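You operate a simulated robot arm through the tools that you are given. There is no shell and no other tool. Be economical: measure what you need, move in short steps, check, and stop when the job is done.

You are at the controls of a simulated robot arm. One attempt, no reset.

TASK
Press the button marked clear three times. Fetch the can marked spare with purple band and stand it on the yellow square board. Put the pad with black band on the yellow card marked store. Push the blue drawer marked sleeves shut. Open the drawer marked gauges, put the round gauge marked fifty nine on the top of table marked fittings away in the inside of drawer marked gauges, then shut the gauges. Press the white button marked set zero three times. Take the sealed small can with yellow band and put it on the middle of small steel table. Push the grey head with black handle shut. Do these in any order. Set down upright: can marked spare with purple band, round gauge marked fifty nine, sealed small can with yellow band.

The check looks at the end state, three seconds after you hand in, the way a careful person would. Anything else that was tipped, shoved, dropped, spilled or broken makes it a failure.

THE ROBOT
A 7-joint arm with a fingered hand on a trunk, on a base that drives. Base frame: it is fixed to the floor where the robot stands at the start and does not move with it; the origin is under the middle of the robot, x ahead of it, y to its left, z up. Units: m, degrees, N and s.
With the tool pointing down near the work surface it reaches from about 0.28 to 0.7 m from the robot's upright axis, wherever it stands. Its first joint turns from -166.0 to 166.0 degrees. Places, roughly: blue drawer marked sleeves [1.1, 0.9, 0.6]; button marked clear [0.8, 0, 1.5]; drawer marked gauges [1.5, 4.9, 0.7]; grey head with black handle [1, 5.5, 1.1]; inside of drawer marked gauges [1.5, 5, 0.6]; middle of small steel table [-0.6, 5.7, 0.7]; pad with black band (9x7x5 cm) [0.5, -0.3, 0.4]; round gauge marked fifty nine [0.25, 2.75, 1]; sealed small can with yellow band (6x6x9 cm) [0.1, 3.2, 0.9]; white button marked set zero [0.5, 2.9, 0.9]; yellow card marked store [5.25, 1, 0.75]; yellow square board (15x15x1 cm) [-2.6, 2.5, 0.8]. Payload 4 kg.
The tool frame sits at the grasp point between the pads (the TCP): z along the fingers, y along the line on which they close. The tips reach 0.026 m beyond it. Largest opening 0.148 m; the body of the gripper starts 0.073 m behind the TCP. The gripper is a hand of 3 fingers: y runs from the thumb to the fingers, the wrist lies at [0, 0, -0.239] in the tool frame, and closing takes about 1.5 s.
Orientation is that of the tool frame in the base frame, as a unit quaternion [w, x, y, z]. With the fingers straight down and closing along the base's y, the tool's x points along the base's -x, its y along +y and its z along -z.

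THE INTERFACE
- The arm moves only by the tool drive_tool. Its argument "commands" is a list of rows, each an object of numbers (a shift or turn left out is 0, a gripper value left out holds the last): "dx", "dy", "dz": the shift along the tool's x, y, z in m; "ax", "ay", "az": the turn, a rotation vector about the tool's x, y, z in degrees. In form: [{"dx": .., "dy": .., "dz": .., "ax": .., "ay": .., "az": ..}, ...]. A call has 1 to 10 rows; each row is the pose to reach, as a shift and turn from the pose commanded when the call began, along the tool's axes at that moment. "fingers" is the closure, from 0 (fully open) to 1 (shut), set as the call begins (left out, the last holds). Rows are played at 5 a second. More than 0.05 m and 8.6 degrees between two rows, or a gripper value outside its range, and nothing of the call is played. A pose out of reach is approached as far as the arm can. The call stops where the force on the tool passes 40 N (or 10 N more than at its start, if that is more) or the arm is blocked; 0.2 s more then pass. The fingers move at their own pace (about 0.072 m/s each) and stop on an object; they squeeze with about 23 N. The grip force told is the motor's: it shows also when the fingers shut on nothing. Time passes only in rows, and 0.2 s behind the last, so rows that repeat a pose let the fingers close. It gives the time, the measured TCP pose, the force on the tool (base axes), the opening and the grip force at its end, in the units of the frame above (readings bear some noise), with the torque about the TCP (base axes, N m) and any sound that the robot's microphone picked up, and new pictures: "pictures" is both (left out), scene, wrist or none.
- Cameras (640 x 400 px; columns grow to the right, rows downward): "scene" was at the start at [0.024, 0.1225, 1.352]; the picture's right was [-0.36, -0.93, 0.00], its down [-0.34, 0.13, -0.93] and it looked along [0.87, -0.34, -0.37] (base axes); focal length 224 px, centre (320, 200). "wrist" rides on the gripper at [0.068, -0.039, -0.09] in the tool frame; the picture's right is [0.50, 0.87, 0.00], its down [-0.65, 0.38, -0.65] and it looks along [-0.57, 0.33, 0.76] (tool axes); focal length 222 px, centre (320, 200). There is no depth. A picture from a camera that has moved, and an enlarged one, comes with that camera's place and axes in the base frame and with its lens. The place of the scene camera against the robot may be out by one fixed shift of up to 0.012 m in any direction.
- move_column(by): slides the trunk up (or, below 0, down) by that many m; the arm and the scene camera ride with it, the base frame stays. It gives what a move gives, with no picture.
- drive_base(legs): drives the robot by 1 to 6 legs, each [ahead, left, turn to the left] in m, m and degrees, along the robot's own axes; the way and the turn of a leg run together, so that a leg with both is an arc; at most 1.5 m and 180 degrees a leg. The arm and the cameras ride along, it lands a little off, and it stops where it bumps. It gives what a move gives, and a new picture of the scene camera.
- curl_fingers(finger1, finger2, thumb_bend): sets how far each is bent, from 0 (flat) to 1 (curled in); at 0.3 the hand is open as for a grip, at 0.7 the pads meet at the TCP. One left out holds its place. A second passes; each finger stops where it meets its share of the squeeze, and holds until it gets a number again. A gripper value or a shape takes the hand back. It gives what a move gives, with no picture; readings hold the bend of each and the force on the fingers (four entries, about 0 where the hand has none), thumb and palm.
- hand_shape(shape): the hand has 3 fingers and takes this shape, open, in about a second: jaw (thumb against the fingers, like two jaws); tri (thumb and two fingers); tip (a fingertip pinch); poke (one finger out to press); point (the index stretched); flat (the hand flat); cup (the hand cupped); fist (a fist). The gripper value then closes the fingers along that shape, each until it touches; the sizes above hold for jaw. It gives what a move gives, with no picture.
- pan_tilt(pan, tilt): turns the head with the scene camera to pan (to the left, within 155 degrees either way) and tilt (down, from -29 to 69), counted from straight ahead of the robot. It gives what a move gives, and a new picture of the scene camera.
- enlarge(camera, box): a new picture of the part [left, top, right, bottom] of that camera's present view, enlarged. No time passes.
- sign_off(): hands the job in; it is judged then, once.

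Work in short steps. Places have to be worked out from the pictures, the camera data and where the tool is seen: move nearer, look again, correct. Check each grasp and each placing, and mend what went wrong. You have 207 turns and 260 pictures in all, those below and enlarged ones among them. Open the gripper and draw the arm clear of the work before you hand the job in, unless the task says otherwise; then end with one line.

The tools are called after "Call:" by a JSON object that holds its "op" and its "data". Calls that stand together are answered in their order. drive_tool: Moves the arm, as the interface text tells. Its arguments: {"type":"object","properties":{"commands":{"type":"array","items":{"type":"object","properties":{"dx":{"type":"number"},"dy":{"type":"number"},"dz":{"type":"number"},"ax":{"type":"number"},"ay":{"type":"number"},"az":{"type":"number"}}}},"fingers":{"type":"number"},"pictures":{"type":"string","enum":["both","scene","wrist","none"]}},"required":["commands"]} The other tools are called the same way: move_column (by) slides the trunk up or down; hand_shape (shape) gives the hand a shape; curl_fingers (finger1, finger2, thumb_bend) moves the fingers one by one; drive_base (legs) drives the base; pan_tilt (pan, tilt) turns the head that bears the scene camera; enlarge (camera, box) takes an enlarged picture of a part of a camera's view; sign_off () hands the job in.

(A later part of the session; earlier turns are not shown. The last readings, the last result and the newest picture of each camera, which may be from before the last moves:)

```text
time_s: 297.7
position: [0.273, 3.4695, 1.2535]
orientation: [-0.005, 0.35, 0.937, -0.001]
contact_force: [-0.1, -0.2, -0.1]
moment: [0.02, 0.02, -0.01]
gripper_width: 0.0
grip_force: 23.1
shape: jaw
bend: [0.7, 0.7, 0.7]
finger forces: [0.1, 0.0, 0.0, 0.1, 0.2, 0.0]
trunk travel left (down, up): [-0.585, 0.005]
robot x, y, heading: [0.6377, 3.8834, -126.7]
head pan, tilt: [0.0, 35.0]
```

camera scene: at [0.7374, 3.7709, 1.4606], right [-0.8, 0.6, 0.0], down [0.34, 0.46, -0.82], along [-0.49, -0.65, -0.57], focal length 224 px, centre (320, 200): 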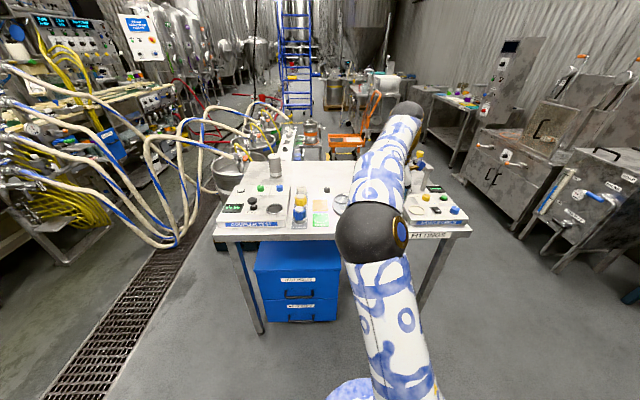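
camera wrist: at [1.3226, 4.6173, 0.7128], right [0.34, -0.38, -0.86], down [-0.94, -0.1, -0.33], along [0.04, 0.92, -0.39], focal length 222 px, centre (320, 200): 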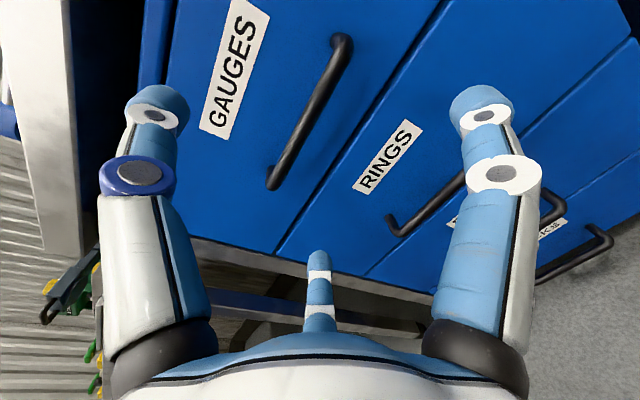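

I drive so that the button lies under the hand.

Call:
{"op": "drive_base", "data": {"legs": [[0.27, 0.486, 0]]}}

Call:
{"op": "enlarge", "data": {"camera": "wrist", "box": [0, 0, 640, 400]}}

Call:
{"op": "enlarge", "data": {"camera": "scene", "box": [200, 130, 440, 290]}}

```text
time_s: 300.9
position: [0.4941, 2.9603, 1.2542]
orientation: [-0.003, 0.351, 0.937, -0.002]
contact_force: [-0.3, 0.6, -0.5]
moment: [0.02, 0.03, 0.02]
gripper_width: 0.0
grip_force: 23.5
shape: jaw
bend: [0.7, 0.7, 0.7]
finger forces: [0.0, 0.0, 0.1, 0.1, 0.0, 0.0]
trunk travel left (down, up): [-0.585, 0.005]
robot x, y, heading: [0.855, 3.3675, -127.0]
head pan, tilt: [0.0, 35.0]
camera scene: at [0.9586, 3.2603, 1.6405], right [-0.8, 0.6, 0.0], down [0.35, 0.46, -0.82], along [-0.49, -0.65, -0.57], focal length 224 px, centre (320, 200)
```

scene: 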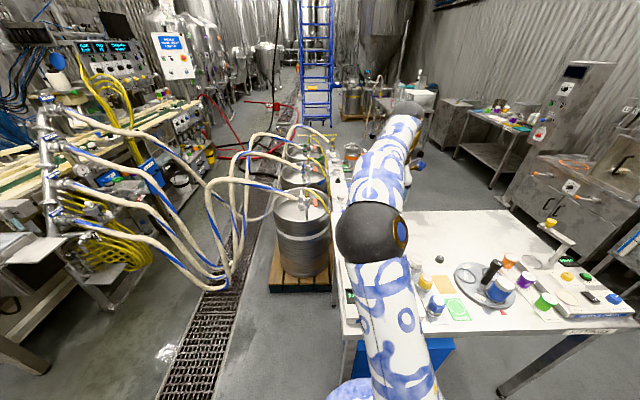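

```text
1.00 times, centred on (320, 200) of wrist (not enlarged: the box is as wide or as high as the picture)
camera zoom: at [0.4182, 2.9737, 1.3466], right [0.19, 0.98, 0.0], down [0.75, -0.15, 0.65], along [0.64, -0.12, -0.76], focal length 222 px, centre (320, 200)
```

zoom: 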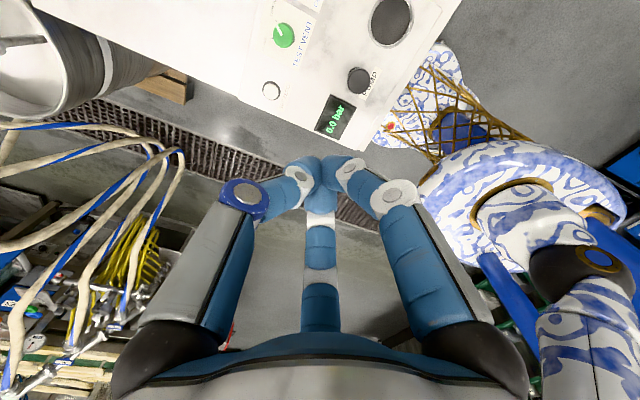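

```text
2.50 times, centred on (320, 210) of scene
camera zoom: at [0.9586, 3.2603, 1.6405], right [-0.8, 0.6, 0.0], down [0.35, 0.46, -0.82], along [-0.49, -0.65, -0.57], focal length 559 px, centre (320, 175)
```

zoom: 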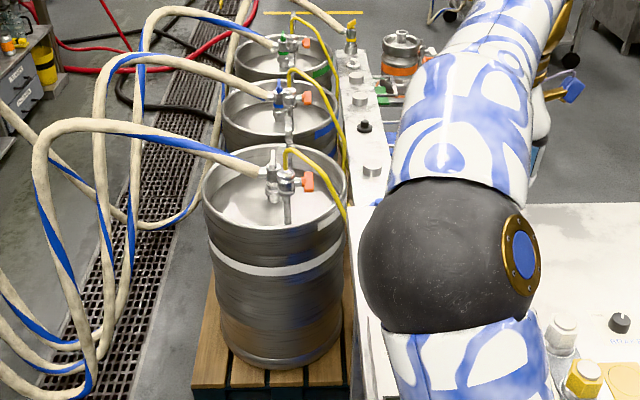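

SET ZERO is at about (0.505, 2.874), top z≈0.927. I move the closed fingertips above it and lower the trunk 0.2 m.

Call:
{"op": "drive_tool", "data": {"commands": [{"dx": -0.033, "dy": -0.029}, {"dx": -0.065, "dy": -0.0576}], "pictures": "none"}}

Call:
{"op": "move_column", "data": {"by": -0.2}}

Call:
{"op": "enlarge", "data": {"camera": "wrist", "box": [0, 0, 640, 400]}}

```text
time_s: 301.5
position: [0.5057, 2.8723, 1.2544]
orientation: [-0.005, 0.35, 0.937, -0.001]
contact_force: [-0.4, 0.0, -0.5]
moment: [0.03, -0.01, 0.0]
gripper_width: 0.0001
grip_force: 23.1
shape: jaw
bend: [0.7, 0.7, 0.7]
finger forces: [0.0, 0.1, 0.0, 0.0, 0.1, 0.0]
trunk travel left (down, up): [-0.585, 0.005]
robot x, y, heading: [0.8568, 3.3722, -127.2]
head pan, tilt: [0.0, 35.0]
```

```text
time_s: 303.7
position: [0.5063, 2.8736, 1.0549]
orientation: [-0.005, 0.35, 0.937, -0.001]
contact_force: [0.1, -0.2, -0.2]
moment: [-0.01, 0.02, -0.01]
gripper_width: 0.0
grip_force: 23.1
shape: jaw
bend: [0.7, 0.7, 0.7]
finger forces: [0.0, 0.1, 0.0, 0.0, 0.0, 0.1]
trunk travel left (down, up): [-0.385, 0.205]
robot x, y, heading: [0.8567, 3.3682, -127.1]
head pan, tilt: [0.0, 35.0]
```

```text
1.00 times, centred on (320, 200) of wrist (not enlarged: the box is as wide or as high as the picture)
camera zoom: at [0.4302, 2.8867, 1.1474], right [0.19, 0.98, 0.0], down [0.75, -0.14, 0.65], along [0.64, -0.12, -0.76], focal length 222 px, centre (320, 200)
```

zoom: 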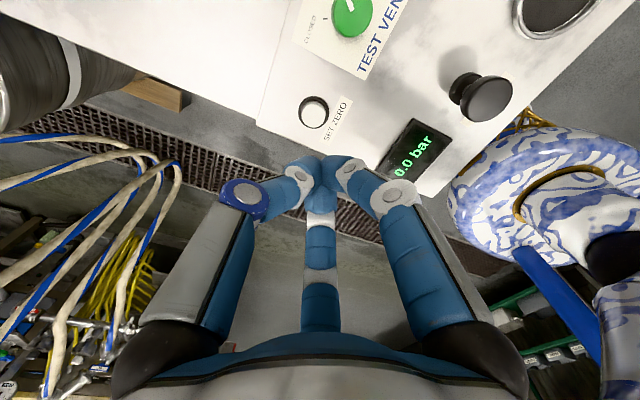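

Label SET ZERO confirmed. Small correction and first press.

Call:
{"op": "drive_tool", "data": {"commands": [{"dx": -0.003, "dy": -0.008, "dz": 0.04}, {"dx": -0.003, "dy": -0.008, "dz": 0.08}, {"dx": -0.003, "dy": -0.008, "dz": 0.095}, {"dx": -0.003, "dy": -0.008, "dz": 0.1}, {"dx": -0.003, "dy": -0.008, "dz": 0.104}, {"dx": -0.003, "dy": -0.008, "dz": 0.108}, {"dx": -0.003, "dy": -0.008, "dz": 0.112}], "pictures": "wrist"}}

```text
time_s: 305.3
position: [0.5026, 2.8658, 0.9421]
orientation: [-0.005, 0.35, 0.937, -0.002]
contact_force: [0.5, -0.1, -0.8]
moment: [0.02, -0.07, 0.02]
gripper_width: 0.0
grip_force: 23.2
shape: jaw
bend: [0.7, 0.7, 0.7]
finger forces: [0.0, 0.0, 0.0, 0.1, 0.1, 0.0]
trunk travel left (down, up): [-0.385, 0.205]
robot x, y, heading: [0.8574, 3.3676, -127.1]
head pan, tilt: [0.0, 35.0]
camera wrist: at [0.4264, 2.8792, 1.0351], right [0.19, 0.98, 0.0], down [0.75, -0.14, 0.65], along [0.64, -0.12, -0.76], focal length 222 px, centre (320, 200)
```

wrist: 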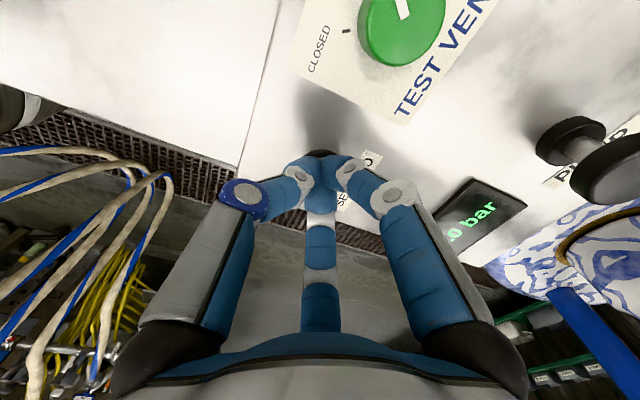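

No contact yet, aligned over the button. I continue in small steps.

Call:
{"op": "drive_tool", "data": {"commands": [{"dz": 0.004}, {"dz": 0.008}, {"dz": 0.012}, {"dz": 0.015}], "pictures": "none"}}

```text
time_s: 306.4
position: [0.5019, 2.8666, 0.9362]
orientation: [-0.007, 0.35, 0.937, -0.008]
contact_force: [0.3, 1.0, 68.1]
moment: [0.25, -0.21, 0.01]
gripper_width: 0.0
grip_force: 23.1
shape: jaw
bend: [0.7, 0.7, 0.7]
finger forces: [81.8, 82.7, 0.0, 0.0, 0.1, 0.1]
trunk travel left (down, up): [-0.385, 0.205]
robot x, y, heading: [0.8552, 3.3706, -127.1]
head pan, tilt: [0.0, 35.0]
heard: click
stopped in row 4: the force on the tool passed its limit at 40 N (the readings are from after the stop); the commanded pose is now the measured one
```

One click. Release and press again, a bit more gently.

Call:
{"op": "drive_tool", "data": {"commands": [{"dz": -0.006}, {"dz": -0.014}, {"dz": -0.018}, {"dz": -0.018}], "pictures": "none"}}

Call:
{"op": "drive_tool", "data": {"commands": [{"dz": 0.006}, {"dz": 0.01}, {"dz": 0.014}, {"dz": 0.017}], "pictures": "none"}}

```text
time_s: 307.4
position: [0.5032, 2.8658, 0.946]
orientation: [-0.004, 0.35, 0.937, -0.001]
contact_force: [-0.5, 0.3, 0.2]
moment: [0.0, -0.01, 0.01]
gripper_width: 0.0
grip_force: 22.6
shape: jaw
bend: [0.7, 0.7, 0.7]
finger forces: [0.0, 0.0, 0.1, 0.0, 0.1, 0.0]
trunk travel left (down, up): [-0.385, 0.205]
robot x, y, heading: [0.8585, 3.3705, -127.0]
head pan, tilt: [0.0, 35.0]
```

```text
time_s: 308.4
position: [0.5019, 2.8649, 0.9336]
orientation: [-0.005, 0.35, 0.937, -0.006]
contact_force: [1.9, -1.2, 26.8]
moment: [0.04, -0.14, -0.03]
gripper_width: 0.0
grip_force: 22.6
shape: jaw
bend: [0.7, 0.7, 0.7]
finger forces: [0.0, 0.0, 0.0, 0.1, 0.0, 0.0]
trunk travel left (down, up): [-0.385, 0.205]
robot x, y, heading: [0.8572, 3.3703, -127.1]
head pan, tilt: [0.0, 35.0]
heard: click
```

Second click. Release and third press.

Call:
{"op": "drive_tool", "data": {"commands": [{"dz": -0.006}, {"dz": -0.014}, {"dz": -0.017}, {"dz": -0.017}], "pictures": "none"}}

Call:
{"op": "drive_tool", "data": {"commands": [{"dz": 0.006}, {"dz": 0.01}, {"dz": 0.014}, {"dz": 0.017}], "pictures": "none"}}

```text
time_s: 309.4
position: [0.5007, 2.8667, 0.9458]
orientation: [-0.005, 0.35, 0.937, -0.002]
contact_force: [0.4, -0.3, -0.1]
moment: [0.01, -0.04, -0.01]
gripper_width: 0.0
grip_force: 23.3
shape: jaw
bend: [0.7, 0.7, 0.7]
finger forces: [0.1, 0.0, 0.1, 0.0, 0.1, 0.0]
trunk travel left (down, up): [-0.385, 0.205]
robot x, y, heading: [0.8565, 3.3709, -127.1]
head pan, tilt: [0.0, 35.0]
```

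```text
time_s: 310.4
position: [0.5015, 2.867, 0.932]
orientation: [-0.006, 0.35, 0.937, -0.005]
contact_force: [-0.6, -1.3, 26.5]
moment: [0.07, -0.05, 0.02]
gripper_width: 0.0
grip_force: 23.0
shape: jaw
bend: [0.7, 0.7, 0.7]
finger forces: [0.0, 0.1, 0.0, 0.1, 0.0, 0.0]
trunk travel left (down, up): [-0.385, 0.205]
robot x, y, heading: [0.8587, 3.3705, -127.2]
head pan, tilt: [0.0, 35.0]
heard: click
```

Three clicks for SET ZERO. I lift, open the hand, and move toward gauge 59.

Call:
{"op": "drive_tool", "data": {"commands": [{"dz": -0.04}, {"dz": -0.08}, {"dz": -0.12}, {"dz": -0.16}], "pictures": "none"}}

Call:
{"op": "move_column", "data": {"by": 0.1}}

Call:
{"op": "drive_base", "data": {"legs": [[0.14, -0.1, 0]]}}

Call:
{"op": "drive_tool", "data": {"commands": [{"dz": 0}, {"dz": 0}, {"dz": 0}], "fingers": 0, "pictures": "wrist"}}

```text
time_s: 311.4
position: [0.5047, 2.867, 1.0704]
orientation: [-0.006, 0.35, 0.937, -0.002]
contact_force: [-1.0, 1.0, 0.0]
moment: [-0.03, 0.03, -0.01]
gripper_width: 0.0
grip_force: 22.9
shape: jaw
bend: [0.7, 0.7, 0.7]
finger forces: [0.1, 0.0, 0.1, 0.1, 0.0, 0.0]
out of reach, approached as far as the arm can: row 4
trunk travel left (down, up): [-0.385, 0.205]
robot x, y, heading: [0.8566, 3.3685, -127.0]
head pan, tilt: [0.0, 35.0]
```

```text
time_s: 312.8
position: [0.5028, 2.8665, 1.1708]
orientation: [-0.005, 0.349, 0.937, -0.002]
contact_force: [0.2, -0.1, -0.1]
moment: [0.03, -0.02, 0.0]
gripper_width: 0.0
grip_force: 23.2
shape: jaw
bend: [0.7, 0.7, 0.7]
finger forces: [0.1, 0.1, 0.0, 0.0, 0.0, 0.0]
trunk travel left (down, up): [-0.485, 0.105]
robot x, y, heading: [0.8578, 3.3704, -127.1]
head pan, tilt: [0.0, 35.0]
```

```text
time_s: 314.2
position: [0.3397, 2.8145, 1.1696]
orientation: [-0.005, 0.349, 0.937, -0.003]
contact_force: [0.9, -0.2, -0.3]
moment: [0.0, -0.03, 0.01]
gripper_width: 0.0
grip_force: 22.4
shape: jaw
bend: [0.7, 0.7, 0.7]
finger forces: [0.0, 0.1, 0.0, 0.0, 0.1, 0.0]
trunk travel left (down, up): [-0.485, 0.105]
robot x, y, heading: [0.6887, 3.3177, -127.1]
head pan, tilt: [0.0, 35.0]
camera scene: at [0.794, 3.2084, 1.5406], right [-0.8, 0.6, 0.0], down [0.35, 0.46, -0.82], along [-0.49, -0.65, -0.57], focal length 224 px, centre (320, 200)
```

scene: 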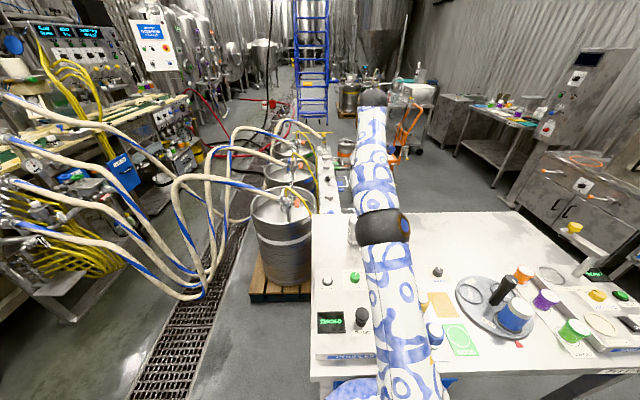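

```text
time_s: 315.0
position: [0.3389, 2.8136, 1.1689]
orientation: [-0.005, 0.35, 0.937, -0.003]
contact_force: [0.2, -0.7, -0.4]
moment: [0.01, 0.04, 0.0]
gripper_width: 0.1477
grip_force: 0.1
shape: jaw
bend: [0.3, 0.3, 0.3]
finger forces: [0.0, 0.0, 0.0, 0.1, 0.0, 0.0]
trunk travel left (down, up): [-0.485, 0.105]
robot x, y, heading: [0.6961, 3.3227, -127.0]
head pan, tilt: [0.0, 35.0]
camera wrist: at [0.2639, 2.8268, 1.2628], right [0.19, 0.98, 0.0], down [0.75, -0.14, 0.65], along [0.63, -0.13, -0.76], focal length 222 px, centre (320, 200)
```

wrist: 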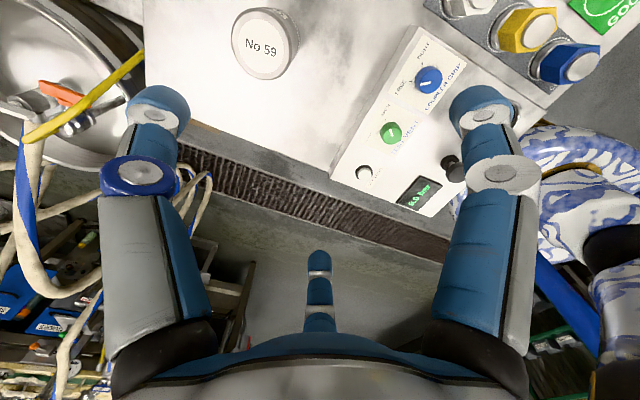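

"No 59" is at about (0.273, 2.758). I drive 3 cm closer and move the hand over it.

Call:
{"op": "drive_base", "data": {"legs": [[0.03, -0.03, 0]]}}

Call:
{"op": "drive_tool", "data": {"commands": [{"dx": 0.0, "dy": -0.03}, {"dx": 0.0, "dy": -0.05}], "pictures": "wrist"}}

```text
time_s: 315.9
position: [0.3347, 2.8131, 1.1702]
orientation: [-0.005, 0.347, 0.938, -0.003]
contact_force: [0.7, -1.1, 0.3]
moment: [0.0, 0.03, -0.02]
gripper_width: 0.1478
grip_force: 0.0
shape: jaw
bend: [0.3, 0.3, 0.3]
finger forces: [0.0, 0.0, 0.0, 0.1, 0.0, 0.0]
trunk travel left (down, up): [-0.485, 0.105]
robot x, y, heading: [0.6865, 3.3173, -126.6]
head pan, tilt: [0.0, 35.0]
stopped in leg 1: the robot was blocked; the commanded pose is now the measured one
camera scene: at [0.7861, 3.2107, 1.5406], right [-0.8, 0.6, 0.0], down [0.34, 0.46, -0.82], along [-0.49, -0.66, -0.57], focal length 224 px, centre (320, 200)
```

scene: 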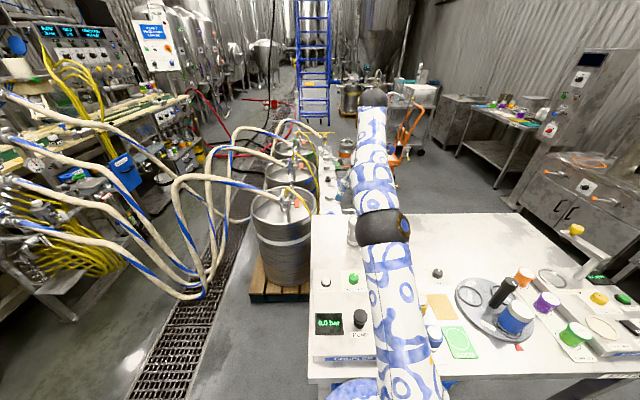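

```text
time_s: 316.4
position: [0.326, 2.8059, 1.1617]
orientation: [-0.004, 0.346, 0.938, -0.003]
contact_force: [0.2, 0.3, -0.4]
moment: [0.01, -0.01, -0.01]
gripper_width: 0.1477
grip_force: 0.0
shape: jaw
bend: [0.3, 0.3, 0.3]
finger forces: [0.1, 0.0, 0.0, 0.0, 0.1, 0.0]
out of reach, approached as far as the arm can: row 1, 2
trunk travel left (down, up): [-0.485, 0.105]
robot x, y, heading: [0.6863, 3.314, -126.7]
head pan, tilt: [0.0, 35.0]
camera wrist: at [0.2496, 2.8194, 1.2548], right [0.18, 0.98, 0.0], down [0.75, -0.14, 0.65], along [0.64, -0.12, -0.76], focal length 222 px, centre (320, 200)
```

wrist: 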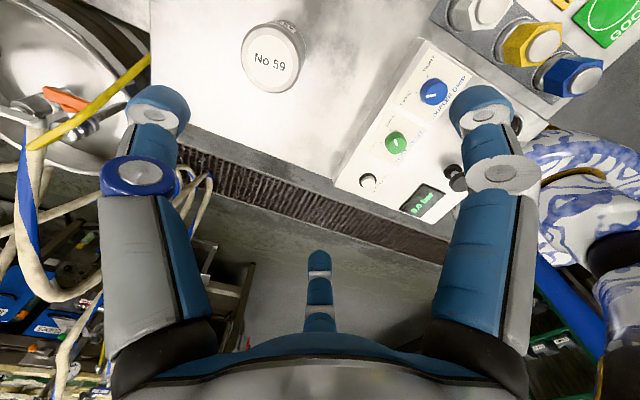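

The base touches the cabinet under the table, so I stay there. Raising the trunk and lowering the arm gives more reach; I move the hand over the gauge.

Call:
{"op": "move_column", "data": {"by": 0.1}}

Call:
{"op": "drive_tool", "data": {"commands": [{"dz": 0.04}, {"dz": 0.08}, {"dz": 0.12, "dy": -0.03, "dx": 0.003}, {"dz": 0.15, "dy": -0.067, "dx": 0.007}], "pictures": "wrist"}}

```text
time_s: 317.8
position: [0.3258, 2.8058, 1.2624]
orientation: [-0.005, 0.347, 0.938, -0.002]
contact_force: [-0.4, -0.3, 0.6]
moment: [-0.02, -0.02, -0.03]
gripper_width: 0.1479
grip_force: 0.0
shape: jaw
bend: [0.3, 0.3, 0.3]
finger forces: [0.0, 0.0, 0.0, 0.0, 0.1, 0.0]
trunk travel left (down, up): [-0.585, 0.005]
robot x, y, heading: [0.6853, 3.3193, -126.8]
head pan, tilt: [0.0, 35.0]
```

```text
time_s: 318.8
position: [0.2746, 2.7603, 1.1106]
orientation: [-0.003, 0.346, 0.938, -0.002]
contact_force: [0.2, -0.2, -0.8]
moment: [0.0, -0.02, -0.01]
gripper_width: 0.148
grip_force: 0.0
shape: jaw
bend: [0.3, 0.3, 0.3]
finger forces: [0.1, 0.0, 0.0, 0.0, 0.0, 0.1]
trunk travel left (down, up): [-0.585, 0.005]
robot x, y, heading: [0.6862, 3.3219, -126.5]
head pan, tilt: [0.0, 35.0]
camera wrist: at [0.1993, 2.7742, 1.2039], right [0.18, 0.98, 0.0], down [0.75, -0.14, 0.65], along [0.64, -0.12, -0.76], focal length 222 px, centre (320, 200)
```

wrist: 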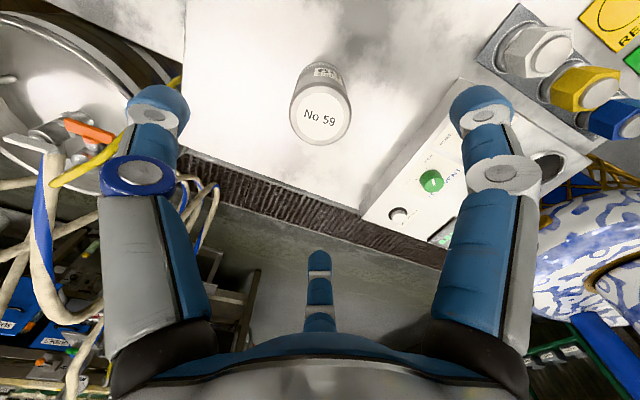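

Centred over the gauge (top z≈0.989). Descend to z≈0.948 and close.

Call:
{"op": "drive_tool", "data": {"commands": [{"dz": 0.04}, {"dz": 0.08}, {"dz": 0.12}, {"dz": 0.15}, {"dz": 0.163}], "pictures": "wrist"}}

Call:
{"op": "curl_fingers", "data": {"finger1": 0.6, "finger2": 0.6, "thumb_bend": 0.6}}

Call:
{"op": "curl_fingers", "data": {"finger1": 0.72, "finger2": 0.72, "thumb_bend": 0.72}}

```text
time_s: 320.0
position: [0.2755, 2.7587, 0.9487]
orientation: [-0.005, 0.346, 0.938, -0.002]
contact_force: [-1.0, -0.6, 0.8]
moment: [0.03, 0.03, 0.0]
gripper_width: 0.1479
grip_force: 0.0
shape: jaw
bend: [0.3, 0.3, 0.3]
finger forces: [0.0, 0.1, 0.1, 0.0, 0.0, 0.0]
trunk travel left (down, up): [-0.585, 0.005]
robot x, y, heading: [0.6833, 3.3199, -126.6]
head pan, tilt: [0.0, 35.0]
camera wrist: at [0.1991, 2.7721, 1.0414], right [0.18, 0.98, 0.0], down [0.75, -0.14, 0.65], along [0.63, -0.12, -0.76], focal length 222 px, centre (320, 200)
```

wrist: 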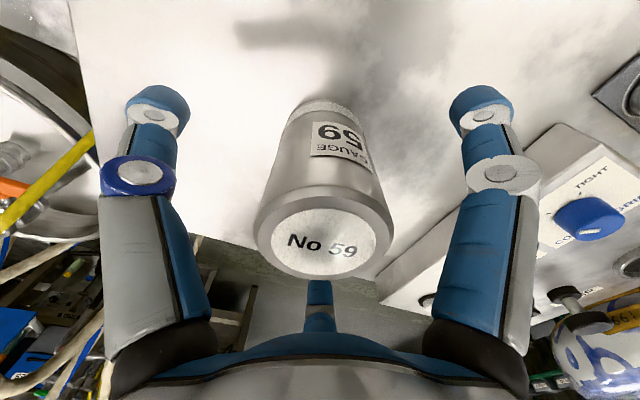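

```text
time_s: 321.0
position: [0.2758, 2.7596, 0.9486]
orientation: [-0.005, 0.346, 0.938, -0.003]
contact_force: [0.5, -1.1, 0.6]
moment: [-0.01, 0.01, -0.01]
gripper_width: 0.0488
grip_force: 8.8
shape: fingers
bend: [0.53, 0.52, 0.56]
finger forces: [5.7, 6.7, 0.0, 0.0, 6.4, 0.0]
trunk travel left (down, up): [-0.585, 0.005]
robot x, y, heading: [0.6839, 3.3179, -126.5]
head pan, tilt: [0.0, 35.0]
```

```text
time_s: 322.0
position: [0.2759, 2.7593, 0.9485]
orientation: [-0.005, 0.346, 0.938, -0.003]
contact_force: [-0.1, 0.2, 0.4]
moment: [0.06, -0.05, 0.0]
gripper_width: 0.0471
grip_force: 17.5
shape: fingers
bend: [0.52, 0.5, 0.61]
finger forces: [8.8, 9.8, 0.0, 0.1, 16.0, 0.0]
trunk travel left (down, up): [-0.585, 0.005]
robot x, y, heading: [0.6846, 3.3203, -126.6]
head pan, tilt: [0.0, 35.0]
```

Firm grip. Lift 14 cm.

Call:
{"op": "drive_tool", "data": {"commands": [{"dz": -0.03}, {"dz": -0.07}, {"dz": -0.11}, {"dz": -0.14}], "pictures": "wrist"}}

```text
time_s: 323.0
position: [0.2721, 2.758, 1.0898]
orientation: [-0.005, 0.347, 0.938, -0.003]
contact_force: [0.2, -0.2, -3.1]
moment: [-0.02, 0.04, 0.03]
gripper_width: 0.0469
grip_force: 16.8
shape: fingers
bend: [0.52, 0.5, 0.62]
finger forces: [8.4, 9.7, 0.0, 0.0, 15.8, 0.0]
trunk travel left (down, up): [-0.585, 0.005]
robot x, y, heading: [0.6837, 3.3154, -126.5]
head pan, tilt: [0.0, 35.0]
camera wrist: at [0.1978, 2.772, 1.1826], right [0.18, 0.98, 0.0], down [0.75, -0.14, 0.65], along [0.63, -0.12, -0.76], focal length 222 px, centre (320, 200)
```

wrist: 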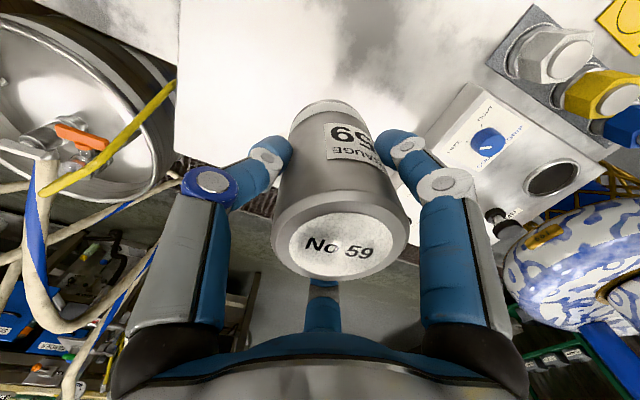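

Before backing out over the device I bring the hand 12 cm back and 9 cm higher.

Call:
{"op": "drive_tool", "data": {"commands": [{"dy": 0.03, "dz": -0.03}, {"dy": 0.06, "dz": -0.06}, {"dy": 0.09, "dz": -0.09}, {"dy": 0.12, "dz": -0.11}], "pictures": "none"}}

Call:
{"op": "drive_base", "data": {"legs": [[-0.45, 0, 0]]}}

Call:
{"op": "drive_base", "data": {"legs": [[0, 0, -90], [0, 0, -90]]}}

```text
time_s: 324.0
position: [0.3548, 2.8522, 1.1983]
orientation: [-0.005, 0.346, 0.938, -0.003]
contact_force: [1.0, 0.3, -2.4]
moment: [-0.05, 0.06, -0.02]
gripper_width: 0.0468
grip_force: 16.7
shape: fingers
bend: [0.52, 0.5, 0.62]
finger forces: [8.5, 9.7, 0.0, 0.1, 15.7, 0.0]
trunk travel left (down, up): [-0.585, 0.005]
robot x, y, heading: [0.6853, 3.318, -126.5]
head pan, tilt: [0.0, 35.0]
```

```text
time_s: 326.7
position: [0.6206, 3.2132, 1.1982]
orientation: [-0.004, 0.349, 0.937, -0.003]
contact_force: [0.5, 0.0, -3.0]
moment: [-0.03, 0.06, -0.01]
gripper_width: 0.0465
grip_force: 16.8
shape: fingers
bend: [0.52, 0.5, 0.62]
finger forces: [8.5, 9.8, 0.1, 0.0, 15.8, 0.1]
trunk travel left (down, up): [-0.585, 0.005]
robot x, y, heading: [0.9537, 3.6773, -127.2]
head pan, tilt: [0.0, 35.0]
camera scene: at [1.0538, 3.57, 1.6406], right [-0.8, 0.6, 0.0], down [0.34, 0.46, -0.82], along [-0.49, -0.66, -0.57], focal length 224 px, centre (320, 200)
```

scene: 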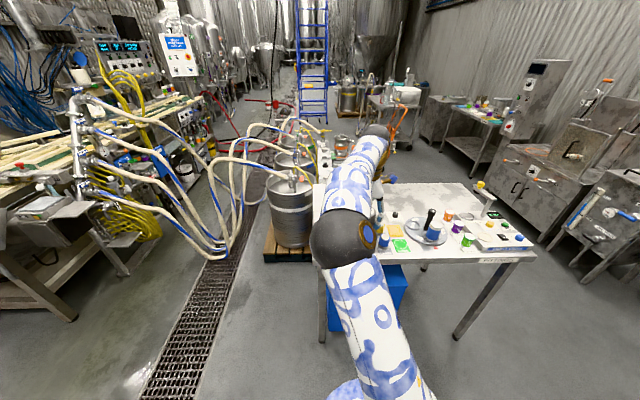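

```text
time_s: 334.9
position: [1.3133, 4.1214, 1.1977]
orientation: [-0.002, 0.926, -0.378, 0.004]
contact_force: [1.0, 0.2, -2.5]
moment: [0.06, 0.0, 0.0]
gripper_width: 0.0462
grip_force: 15.7
shape: fingers
bend: [0.52, 0.5, 0.62]
finger forces: [7.8, 9.3, 0.0, 0.0, 15.2, 0.0]
trunk travel left (down, up): [-0.585, 0.005]
robot x, y, heading: [0.9545, 3.6733, 49.6]
head pan, tilt: [0.0, 35.0]
camera scene: at [0.8535, 3.803, 1.6406], right [0.76, -0.65, 0.0], down [-0.37, -0.44, -0.82], along [0.53, 0.62, -0.57], focal length 224 px, centre (320, 200)
```

scene: 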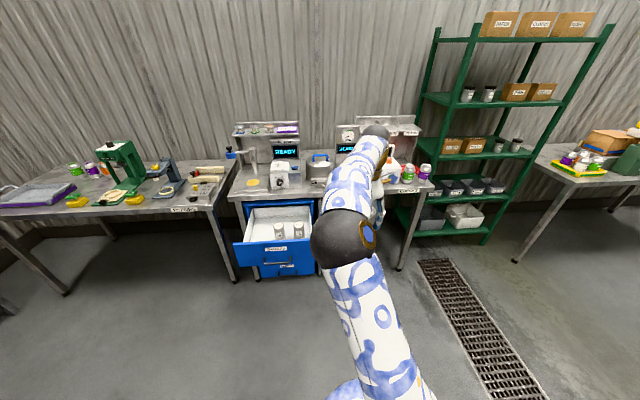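

Now I look into the open drawer.

Call:
{"op": "enlarge", "data": {"camera": "scene", "box": [220, 190, 340, 290]}}

```text
4.00 times, centred on (280, 240) of scene
camera zoom: at [0.8535, 3.803, 1.6406], right [0.76, -0.65, 0.0], down [-0.37, -0.44, -0.82], along [0.53, 0.62, -0.57], focal length 895 px, centre (480, 40)
```

zoom: 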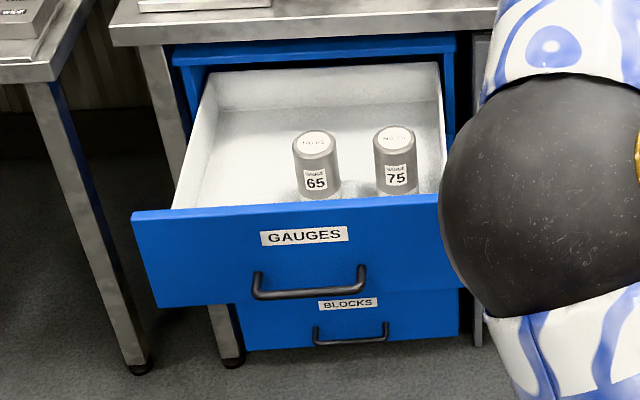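

Gauges 65 and 75 stand on the right; the left part of the drawer is free. I aim for (1.214, 4.802) and drive there with the gauge held high.

Call:
{"op": "drive_base", "data": {"legs": [[0, 0, 3.5], [0.47, 0.45, 0]]}}

Call:
{"op": "enlarge", "data": {"camera": "wrist", "box": [0, 0, 640, 400]}}

```text
time_s: 339.0
position: [1.2084, 4.7922, 1.1971]
orientation: [-0.003, 0.936, -0.351, 0.004]
contact_force: [-0.6, -0.4, -2.7]
moment: [0.01, -0.03, -0.03]
gripper_width: 0.0461
grip_force: 16.2
shape: fingers
bend: [0.52, 0.5, 0.62]
finger forces: [7.8, 9.3, 0.0, 0.0, 15.3, 0.1]
trunk travel left (down, up): [-0.585, 0.005]
robot x, y, heading: [0.8712, 4.3306, 53.0]
head pan, tilt: [0.0, 35.0]
camera scene: at [0.7683, 4.4489, 1.6405], right [0.8, -0.6, 0.0], down [-0.35, -0.46, -0.82], along [0.49, 0.65, -0.57], focal length 224 px, centre (320, 200)
```

scene: 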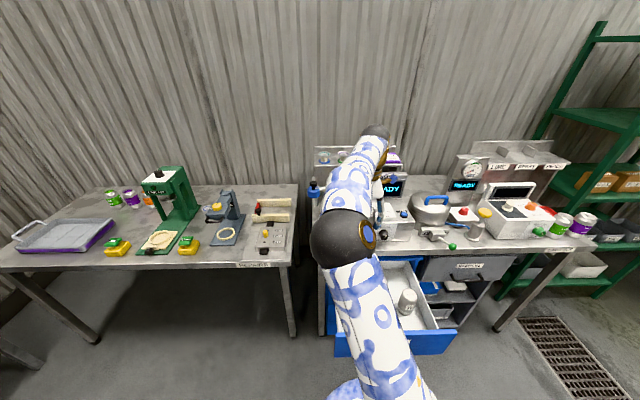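

```text
1.00 times, centred on (320, 200) of wrist (not enlarged: the box is as wide or as high as the picture)
camera zoom: at [1.2841, 4.776, 1.2897], right [-0.19, -0.98, 0.0], down [-0.75, 0.15, 0.65], along [-0.63, 0.13, -0.76], focal length 222 px, centre (320, 200)
```

zoom: 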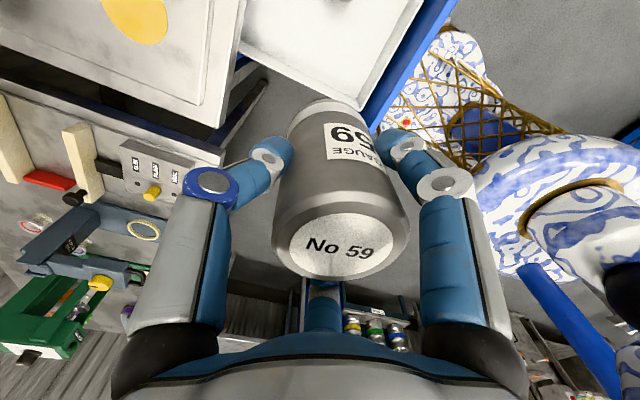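

The left drawer wall is close (n≈1.96), so I roll the hand 86° so the thumb points right and the fingers fore and aft, then look again.

Call:
{"op": "drive_tool", "data": {"commands": [{"az": 8.6}, {"az": 17.2}, {"az": 25.8}, {"az": 34.4}, {"az": 43}, {"az": 51.6}, {"az": 60.2}, {"az": 68.8}, {"az": 77.4}, {"az": 86}], "pictures": "wrist"}}

Call:
{"op": "pan_tilt", "data": {"pan": -25, "tilt": 50}}

```text
time_s: 341.2
position: [1.2084, 4.7927, 1.1975]
orientation: [0.006, -0.445, 0.896, -0.001]
contact_force: [-0.1, -0.2, -2.8]
moment: [-0.02, -0.02, 0.01]
gripper_width: 0.0459
grip_force: 16.4
shape: fingers
bend: [0.52, 0.5, 0.62]
finger forces: [8.2, 9.6, 0.0, 0.0, 14.9, 0.1]
trunk travel left (down, up): [-0.585, 0.005]
robot x, y, heading: [0.8701, 4.3289, 52.7]
head pan, tilt: [0.0, 35.0]
camera wrist: at [1.1982, 4.7141, 1.2892], right [-0.99, 0.13, -0.01], down [0.09, 0.75, 0.66], along [0.09, 0.65, -0.75], focal length 222 px, centre (320, 200)
```

wrist: 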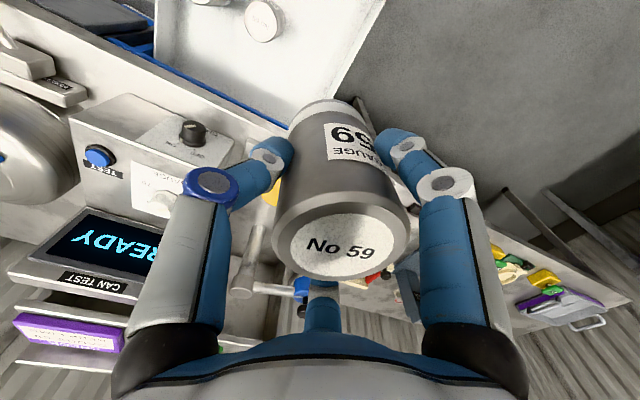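

```text
time_s: 342.1
position: [1.2085, 4.7928, 1.1978]
orientation: [0.005, -0.445, 0.895, -0.002]
contact_force: [0.3, 0.9, -3.8]
moment: [-0.01, 0.0, 0.0]
gripper_width: 0.0458
grip_force: 16.3
shape: fingers
bend: [0.52, 0.5, 0.62]
finger forces: [8.0, 9.7, 0.0, 0.0, 15.0, 0.0]
trunk travel left (down, up): [-0.585, 0.005]
robot x, y, heading: [0.8759, 4.329, 52.7]
head pan, tilt: [-25.0, 50.0]
camera scene: at [0.7832, 4.4144, 1.6189], right [0.47, -0.88, 0.0], down [-0.68, -0.36, -0.64], along [0.57, 0.3, -0.77], focal length 224 px, centre (320, 200)
```

scene: 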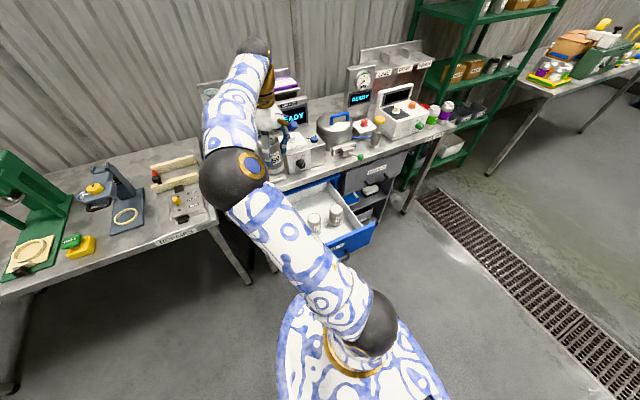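

Free slot centre is n≈1.89. I shift 2 cm right and lower the trunk 0.35 m, then check.

Call:
{"op": "drive_tool", "data": {"commands": [{"dy": -0.01}, {"dy": -0.019}], "pictures": "none"}}

Call:
{"op": "move_column", "data": {"by": -0.35}}

Call:
{"op": "enlarge", "data": {"camera": "wrist", "box": [0, 0, 640, 400]}}

Call:
{"op": "enlarge", "data": {"camera": "scene", "box": [200, 60, 400, 220]}}

```text
time_s: 342.6
position: [1.224, 4.7816, 1.1974]
orientation: [0.004, -0.445, 0.895, -0.002]
contact_force: [0.6, -0.6, -2.0]
moment: [0.03, -0.03, 0.01]
gripper_width: 0.0459
grip_force: 16.6
shape: fingers
bend: [0.52, 0.5, 0.62]
finger forces: [8.2, 9.7, 0.0, 0.1, 15.0, 0.0]
trunk travel left (down, up): [-0.585, 0.005]
robot x, y, heading: [0.8707, 4.328, 52.8]
head pan, tilt: [-25.0, 50.0]
```

```text
time_s: 346.1
position: [1.2232, 4.7823, 0.8479]
orientation: [0.005, -0.446, 0.895, -0.002]
contact_force: [0.2, -0.5, -2.8]
moment: [-0.04, -0.02, 0.0]
gripper_width: 0.0461
grip_force: 16.2
shape: fingers
bend: [0.52, 0.5, 0.62]
finger forces: [8.2, 9.7, 0.0, 0.0, 15.0, 0.1]
trunk travel left (down, up): [-0.235, 0.355]
robot x, y, heading: [0.8746, 4.3275, 53.1]
head pan, tilt: [-25.0, 50.0]
```

```text
1.00 times, centred on (320, 200) of wrist (not enlarged: the box is as wide or as high as the picture)
camera zoom: at [1.2126, 4.703, 0.9391], right [-0.99, 0.12, -0.01], down [0.09, 0.75, 0.66], along [0.09, 0.65, -0.75], focal length 222 px, centre (320, 200)
```

zoom: 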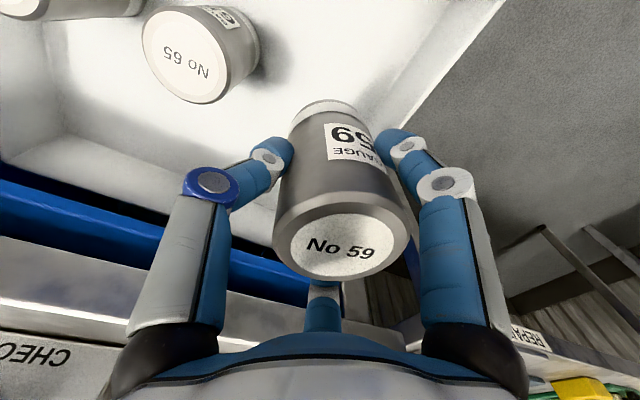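

```text
2.50 times, centred on (300, 140) of scene
camera zoom: at [0.7832, 4.4142, 1.2689], right [0.47, -0.88, 0.0], down [-0.68, -0.36, -0.64], along [0.57, 0.3, -0.77], focal length 559 px, centre (370, 350)
```

zoom: 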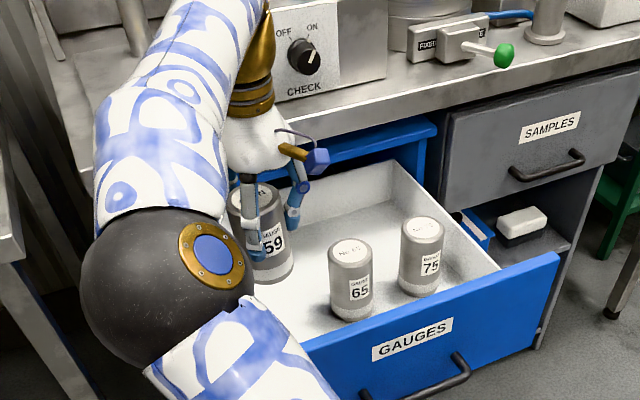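

59 hangs above the free slot. I lower with the arm in steps.

Call:
{"op": "drive_tool", "data": {"commands": [{"dz": 0.035}, {"dz": 0.07}, {"dz": 0.1}, {"dz": 0.12}], "pictures": "wrist"}}

```text
time_s: 347.1
position: [1.2231, 4.7808, 0.7247]
orientation: [0.004, -0.446, 0.895, -0.001]
contact_force: [0.1, -0.2, -2.6]
moment: [-0.09, 0.03, -0.02]
gripper_width: 0.0458
grip_force: 16.3
shape: fingers
bend: [0.52, 0.5, 0.62]
finger forces: [8.1, 9.8, 0.1, 0.0, 14.9, 0.0]
trunk travel left (down, up): [-0.235, 0.355]
robot x, y, heading: [0.8729, 4.3323, 52.8]
head pan, tilt: [-25.0, 50.0]
camera wrist: at [1.2129, 4.7019, 0.8175], right [-0.99, 0.12, -0.01], down [0.09, 0.75, 0.66], along [0.09, 0.65, -0.75], focal length 222 px, centre (320, 200)
```

wrist: 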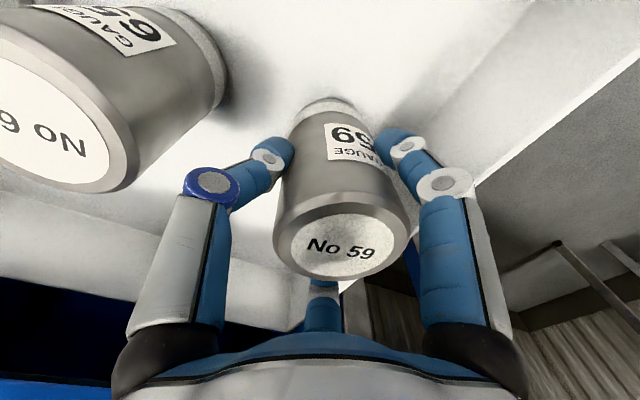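

Inside now, clear of 65 and the wall. Small steps to contact.

Call:
{"op": "drive_tool", "data": {"commands": [{"dz": 0.005}, {"dz": 0.01}, {"dz": 0.015}, {"dz": 0.019}], "pictures": "none"}}

```text
time_s: 348.1
position: [1.2252, 4.7808, 0.7102]
orientation: [0.008, -0.445, 0.895, -0.002]
contact_force: [4.6, -4.4, 20.3]
moment: [0.09, -0.01, 0.0]
gripper_width: 0.0442
grip_force: 19.2
shape: fingers
bend: [0.52, 0.5, 0.63]
finger forces: [8.9, 10.2, 0.0, 0.1, 18.4, 0.0]
trunk travel left (down, up): [-0.235, 0.355]
robot x, y, heading: [0.8759, 4.3288, 52.8]
head pan, tilt: [-25.0, 50.0]
```

Contact at the expected height. Relieve, open slightly, and lift out.

Call:
{"op": "drive_tool", "data": {"commands": [{"dz": -0.004}, {"dz": -0.004}], "pictures": "none"}}

Call:
{"op": "curl_fingers", "data": {"finger1": 0.42, "finger2": 0.42, "thumb_bend": 0.47}}

Call:
{"op": "drive_tool", "data": {"commands": [{"dz": -0.03}, {"dz": -0.07}, {"dz": -0.11}, {"dz": -0.15}], "pictures": "wrist"}}

```text
time_s: 348.7
position: [1.2241, 4.7826, 0.7113]
orientation: [0.004, -0.445, 0.896, -0.002]
contact_force: [0.6, -0.8, 1.6]
moment: [0.05, 0.04, -0.04]
gripper_width: 0.0443
grip_force: 17.2
shape: fingers
bend: [0.52, 0.5, 0.63]
finger forces: [8.2, 10.1, 0.1, 0.0, 15.4, 0.0]
trunk travel left (down, up): [-0.235, 0.355]
robot x, y, heading: [0.8757, 4.3249, 52.8]
head pan, tilt: [-25.0, 50.0]
```

```text
time_s: 349.7
position: [1.225, 4.7805, 0.7116]
orientation: [0.005, -0.445, 0.895, -0.001]
contact_force: [0.4, 0.2, 0.4]
moment: [-0.03, -0.01, 0.01]
gripper_width: 0.0798
grip_force: 0.1
shape: fingers
bend: [0.42, 0.42, 0.47]
finger forces: [0.1, 0.0, 0.0, 0.0, 0.0, 0.0]
trunk travel left (down, up): [-0.235, 0.355]
robot x, y, heading: [0.8754, 4.329, 52.7]
head pan, tilt: [-25.0, 50.0]
```

```text
time_s: 350.7
position: [1.2207, 4.7811, 0.8605]
orientation: [0.005, -0.446, 0.895, -0.001]
contact_force: [0.2, -1.1, -0.2]
moment: [-0.04, -0.03, 0.0]
gripper_width: 0.0802
grip_force: 0.0
shape: fingers
bend: [0.42, 0.42, 0.47]
finger forces: [0.0, 0.0, 0.0, 0.0, 0.0, 0.0]
trunk travel left (down, up): [-0.235, 0.355]
robot x, y, heading: [0.8747, 4.3275, 53.0]
head pan, tilt: [-25.0, 50.0]
camera wrist: at [1.2106, 4.7027, 0.9524], right [-0.99, 0.12, -0.01], down [0.09, 0.75, 0.66], along [0.09, 0.65, -0.76], focal length 222 px, centre (320, 200)
```

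wrist: 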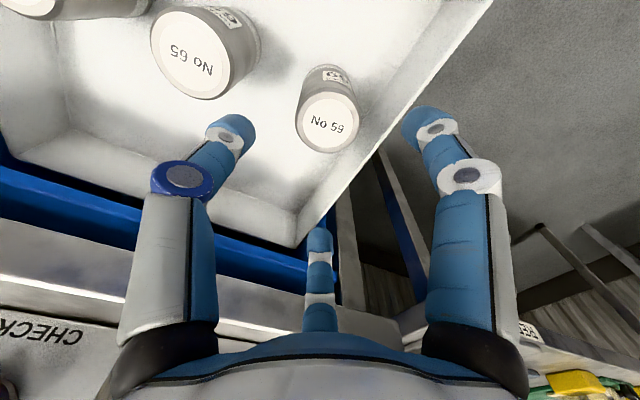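

Gauge 59 stands in the drawer. To shut it I'll push with a closed, horizontal hand: back off, lower, and pitch forward.

Call:
{"op": "drive_base", "data": {"legs": [[-0.42, -0.08, 0]]}}

Call:
{"op": "move_column", "data": {"by": -0.2}}

Call:
{"op": "drive_tool", "data": {"commands": [{"dx": -0.0153, "dz": 0.0164, "ay": -8.5}, {"dx": -0.0299, "dz": 0.0276, "ay": -17}, {"dx": -0.0429, "dz": 0.0337, "ay": -25.5}, {"dx": -0.0536, "dz": 0.0351, "ay": -34}, {"dx": -0.0615, "dz": 0.0322, "ay": -42.5}, {"dx": -0.0657, "dz": 0.0254, "ay": -51}, {"dx": -0.0659, "dz": 0.0153, "ay": -59.5}, {"dx": -0.0616, "dz": 0.0025, "ay": -68}, {"dx": -0.0524, "dz": -0.0122, "ay": -76.5}, {"dx": -0.0381, "dz": -0.0382, "ay": -85}], "fingers": 1, "pictures": "none"}}

Call:
{"op": "pan_tilt", "data": {"pan": -5, "tilt": 35}}

```text
time_s: 353.3
position: [1.0307, 4.4023, 0.8599]
orientation: [0.005, -0.448, 0.894, -0.001]
contact_force: [0.6, 0.9, 0.7]
moment: [0.01, -0.04, 0.01]
gripper_width: 0.0797
grip_force: 0.1
shape: fingers
bend: [0.42, 0.42, 0.47]
finger forces: [0.0, 0.0, 0.0, 0.1, 0.0, 0.0]
trunk travel left (down, up): [-0.235, 0.355]
robot x, y, heading: [0.6846, 3.9452, 53.1]
head pan, tilt: [-25.0, 50.0]
camera scene: at [0.5943, 4.0305, 1.2688], right [0.47, -0.88, 0.0], down [-0.67, -0.36, -0.64], along [0.57, 0.3, -0.77], focal length 224 px, centre (320, 200)
```

scene: 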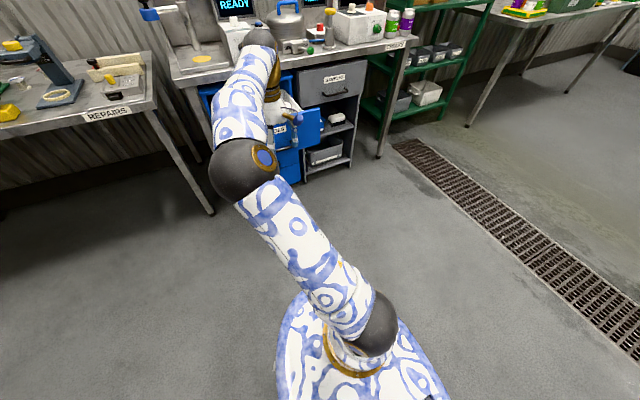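

```text
time_s: 355.4
position: [1.0298, 4.4009, 0.6614]
orientation: [0.005, -0.449, 0.894, -0.001]
contact_force: [-0.2, -0.4, 0.2]
moment: [0.03, -0.01, 0.03]
gripper_width: 0.08
grip_force: 0.0
shape: fingers
bend: [0.42, 0.42, 0.47]
finger forces: [0.0, 0.0, 0.1, 0.1, 0.1, 0.0]
trunk travel left (down, up): [-0.035, 0.555]
robot x, y, heading: [0.6853, 3.9445, 53.2]
head pan, tilt: [-25.0, 50.0]
```

```text
time_s: 357.6
position: [1.0522, 4.4316, 0.6992]
orientation: [0.609, -0.331, 0.655, 0.301]
contact_force: [-0.2, -0.7, 0.7]
moment: [-0.01, -0.01, 0.01]
gripper_width: 0.0
grip_force: 22.7
shape: jaw
bend: [0.7, 0.7, 0.7]
finger forces: [0.0, 0.0, 0.0, 0.0, 0.0, 0.0]
trunk travel left (down, up): [-0.035, 0.555]
robot x, y, heading: [0.6863, 3.9437, 52.9]
head pan, tilt: [-25.0, 50.0]
```

```text
time_s: 358.5
position: [1.0518, 4.431, 0.6979]
orientation: [0.607, -0.333, 0.655, 0.302]
contact_force: [-0.5, -0.7, -0.8]
moment: [0.01, -0.01, 0.03]
gripper_width: 0.0001
grip_force: 22.8
shape: jaw
bend: [0.7, 0.7, 0.7]
finger forces: [0.0, 0.0, 0.0, 0.0, 0.0, 0.0]
trunk travel left (down, up): [-0.035, 0.555]
robot x, y, heading: [0.6853, 3.9449, 53.2]
head pan, tilt: [-5.0, 35.0]
camera scene: at [0.585, 4.0595, 1.0905], right [0.75, -0.67, 0.0], down [-0.38, -0.43, -0.82], along [0.55, 0.61, -0.57], focal length 224 px, centre (320, 200)
```

scene: 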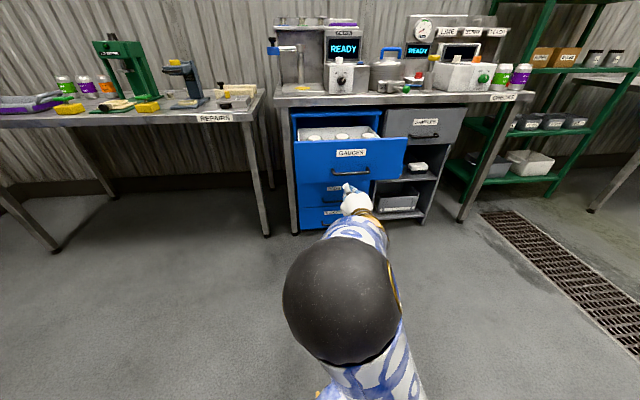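

Tip lined up with the middle of the drawer front just above the handle. I push by driving ahead.

Call:
{"op": "drive_tool", "data": {"commands": [{"dx": -0.012}], "pictures": "none"}}

Call:
{"op": "drive_base", "data": {"legs": [[0.35, 0, 0]]}}

Call:
{"op": "drive_base", "data": {"legs": [[0.17, 0, 0]]}}

```text
time_s: 358.9
position: [1.0529, 4.4333, 0.7117]
orientation: [0.608, -0.331, 0.655, 0.303]
contact_force: [0.0, -0.9, -0.5]
moment: [0.0, 0.0, 0.0]
gripper_width: 0.0
grip_force: 22.8
shape: jaw
bend: [0.7, 0.7, 0.7]
finger forces: [0.0, 0.0, 0.0, 0.1, 0.1, 0.0]
trunk travel left (down, up): [-0.035, 0.555]
robot x, y, heading: [0.6847, 3.9473, 53.2]
head pan, tilt: [-5.0, 35.0]
```

```text
time_s: 361.1
position: [1.2605, 4.7103, 0.7105]
orientation: [0.607, -0.332, 0.656, 0.302]
contact_force: [0.1, -0.2, 1.0]
moment: [0.0, 0.0, 0.0]
gripper_width: 0.0
grip_force: 22.8
shape: jaw
bend: [0.7, 0.7, 0.7]
finger forces: [0.0, 0.0, 0.0, 0.1, 0.0, 0.0]
trunk travel left (down, up): [-0.035, 0.555]
robot x, y, heading: [0.8938, 4.2271, 53.6]
head pan, tilt: [-5.0, 35.0]
camera scene: at [0.7929, 4.3381, 1.0906], right [0.75, -0.67, 0.0], down [-0.38, -0.43, -0.82], along [0.55, 0.61, -0.57], focal length 224 px, centre (320, 200)
```

scene: 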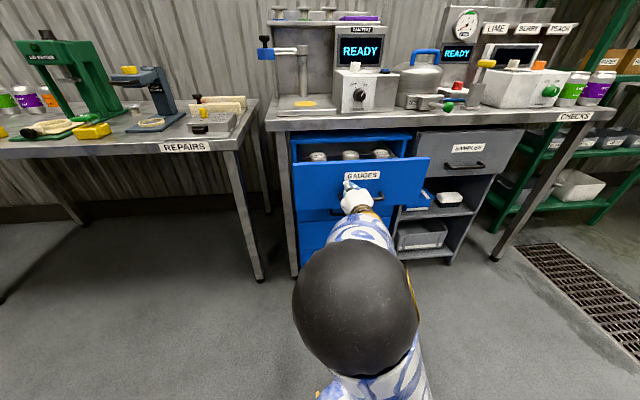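

```text
time_s: 362.6
position: [1.3583, 4.8377, 0.71]
orientation: [0.606, -0.331, 0.657, 0.301]
contact_force: [-9.4, -11.8, 4.7]
moment: [0.12, -0.12, 0.02]
gripper_width: 0.0
grip_force: 23.4
shape: jaw
bend: [0.7, 0.7, 0.7]
finger forces: [0.1, 0.1, 0.0, 0.1, 0.1, 0.0]
trunk travel left (down, up): [-0.035, 0.555]
robot x, y, heading: [0.9929, 4.3568, 53.4]
head pan, tilt: [-5.0, 35.0]
stopped in leg 1: the force on the tool passed its limit at 87 N (the readings are from after the stop); the commanded pose is now the measured one
camera scene: at [0.8896, 4.4677, 1.0906], right [0.75, -0.67, 0.0], down [-0.38, -0.43, -0.82], along [0.55, 0.61, -0.57], focal length 224 px, centre (320, 200)
```

scene: 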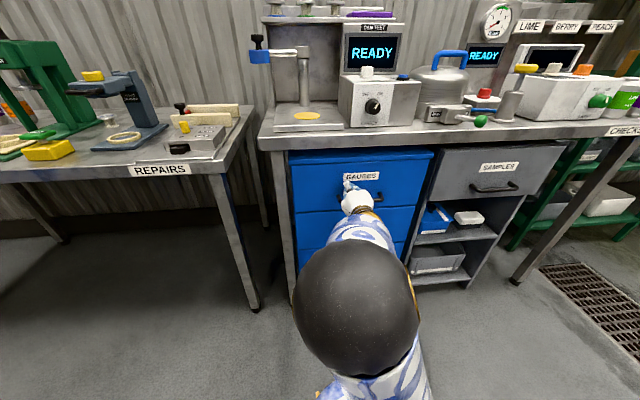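

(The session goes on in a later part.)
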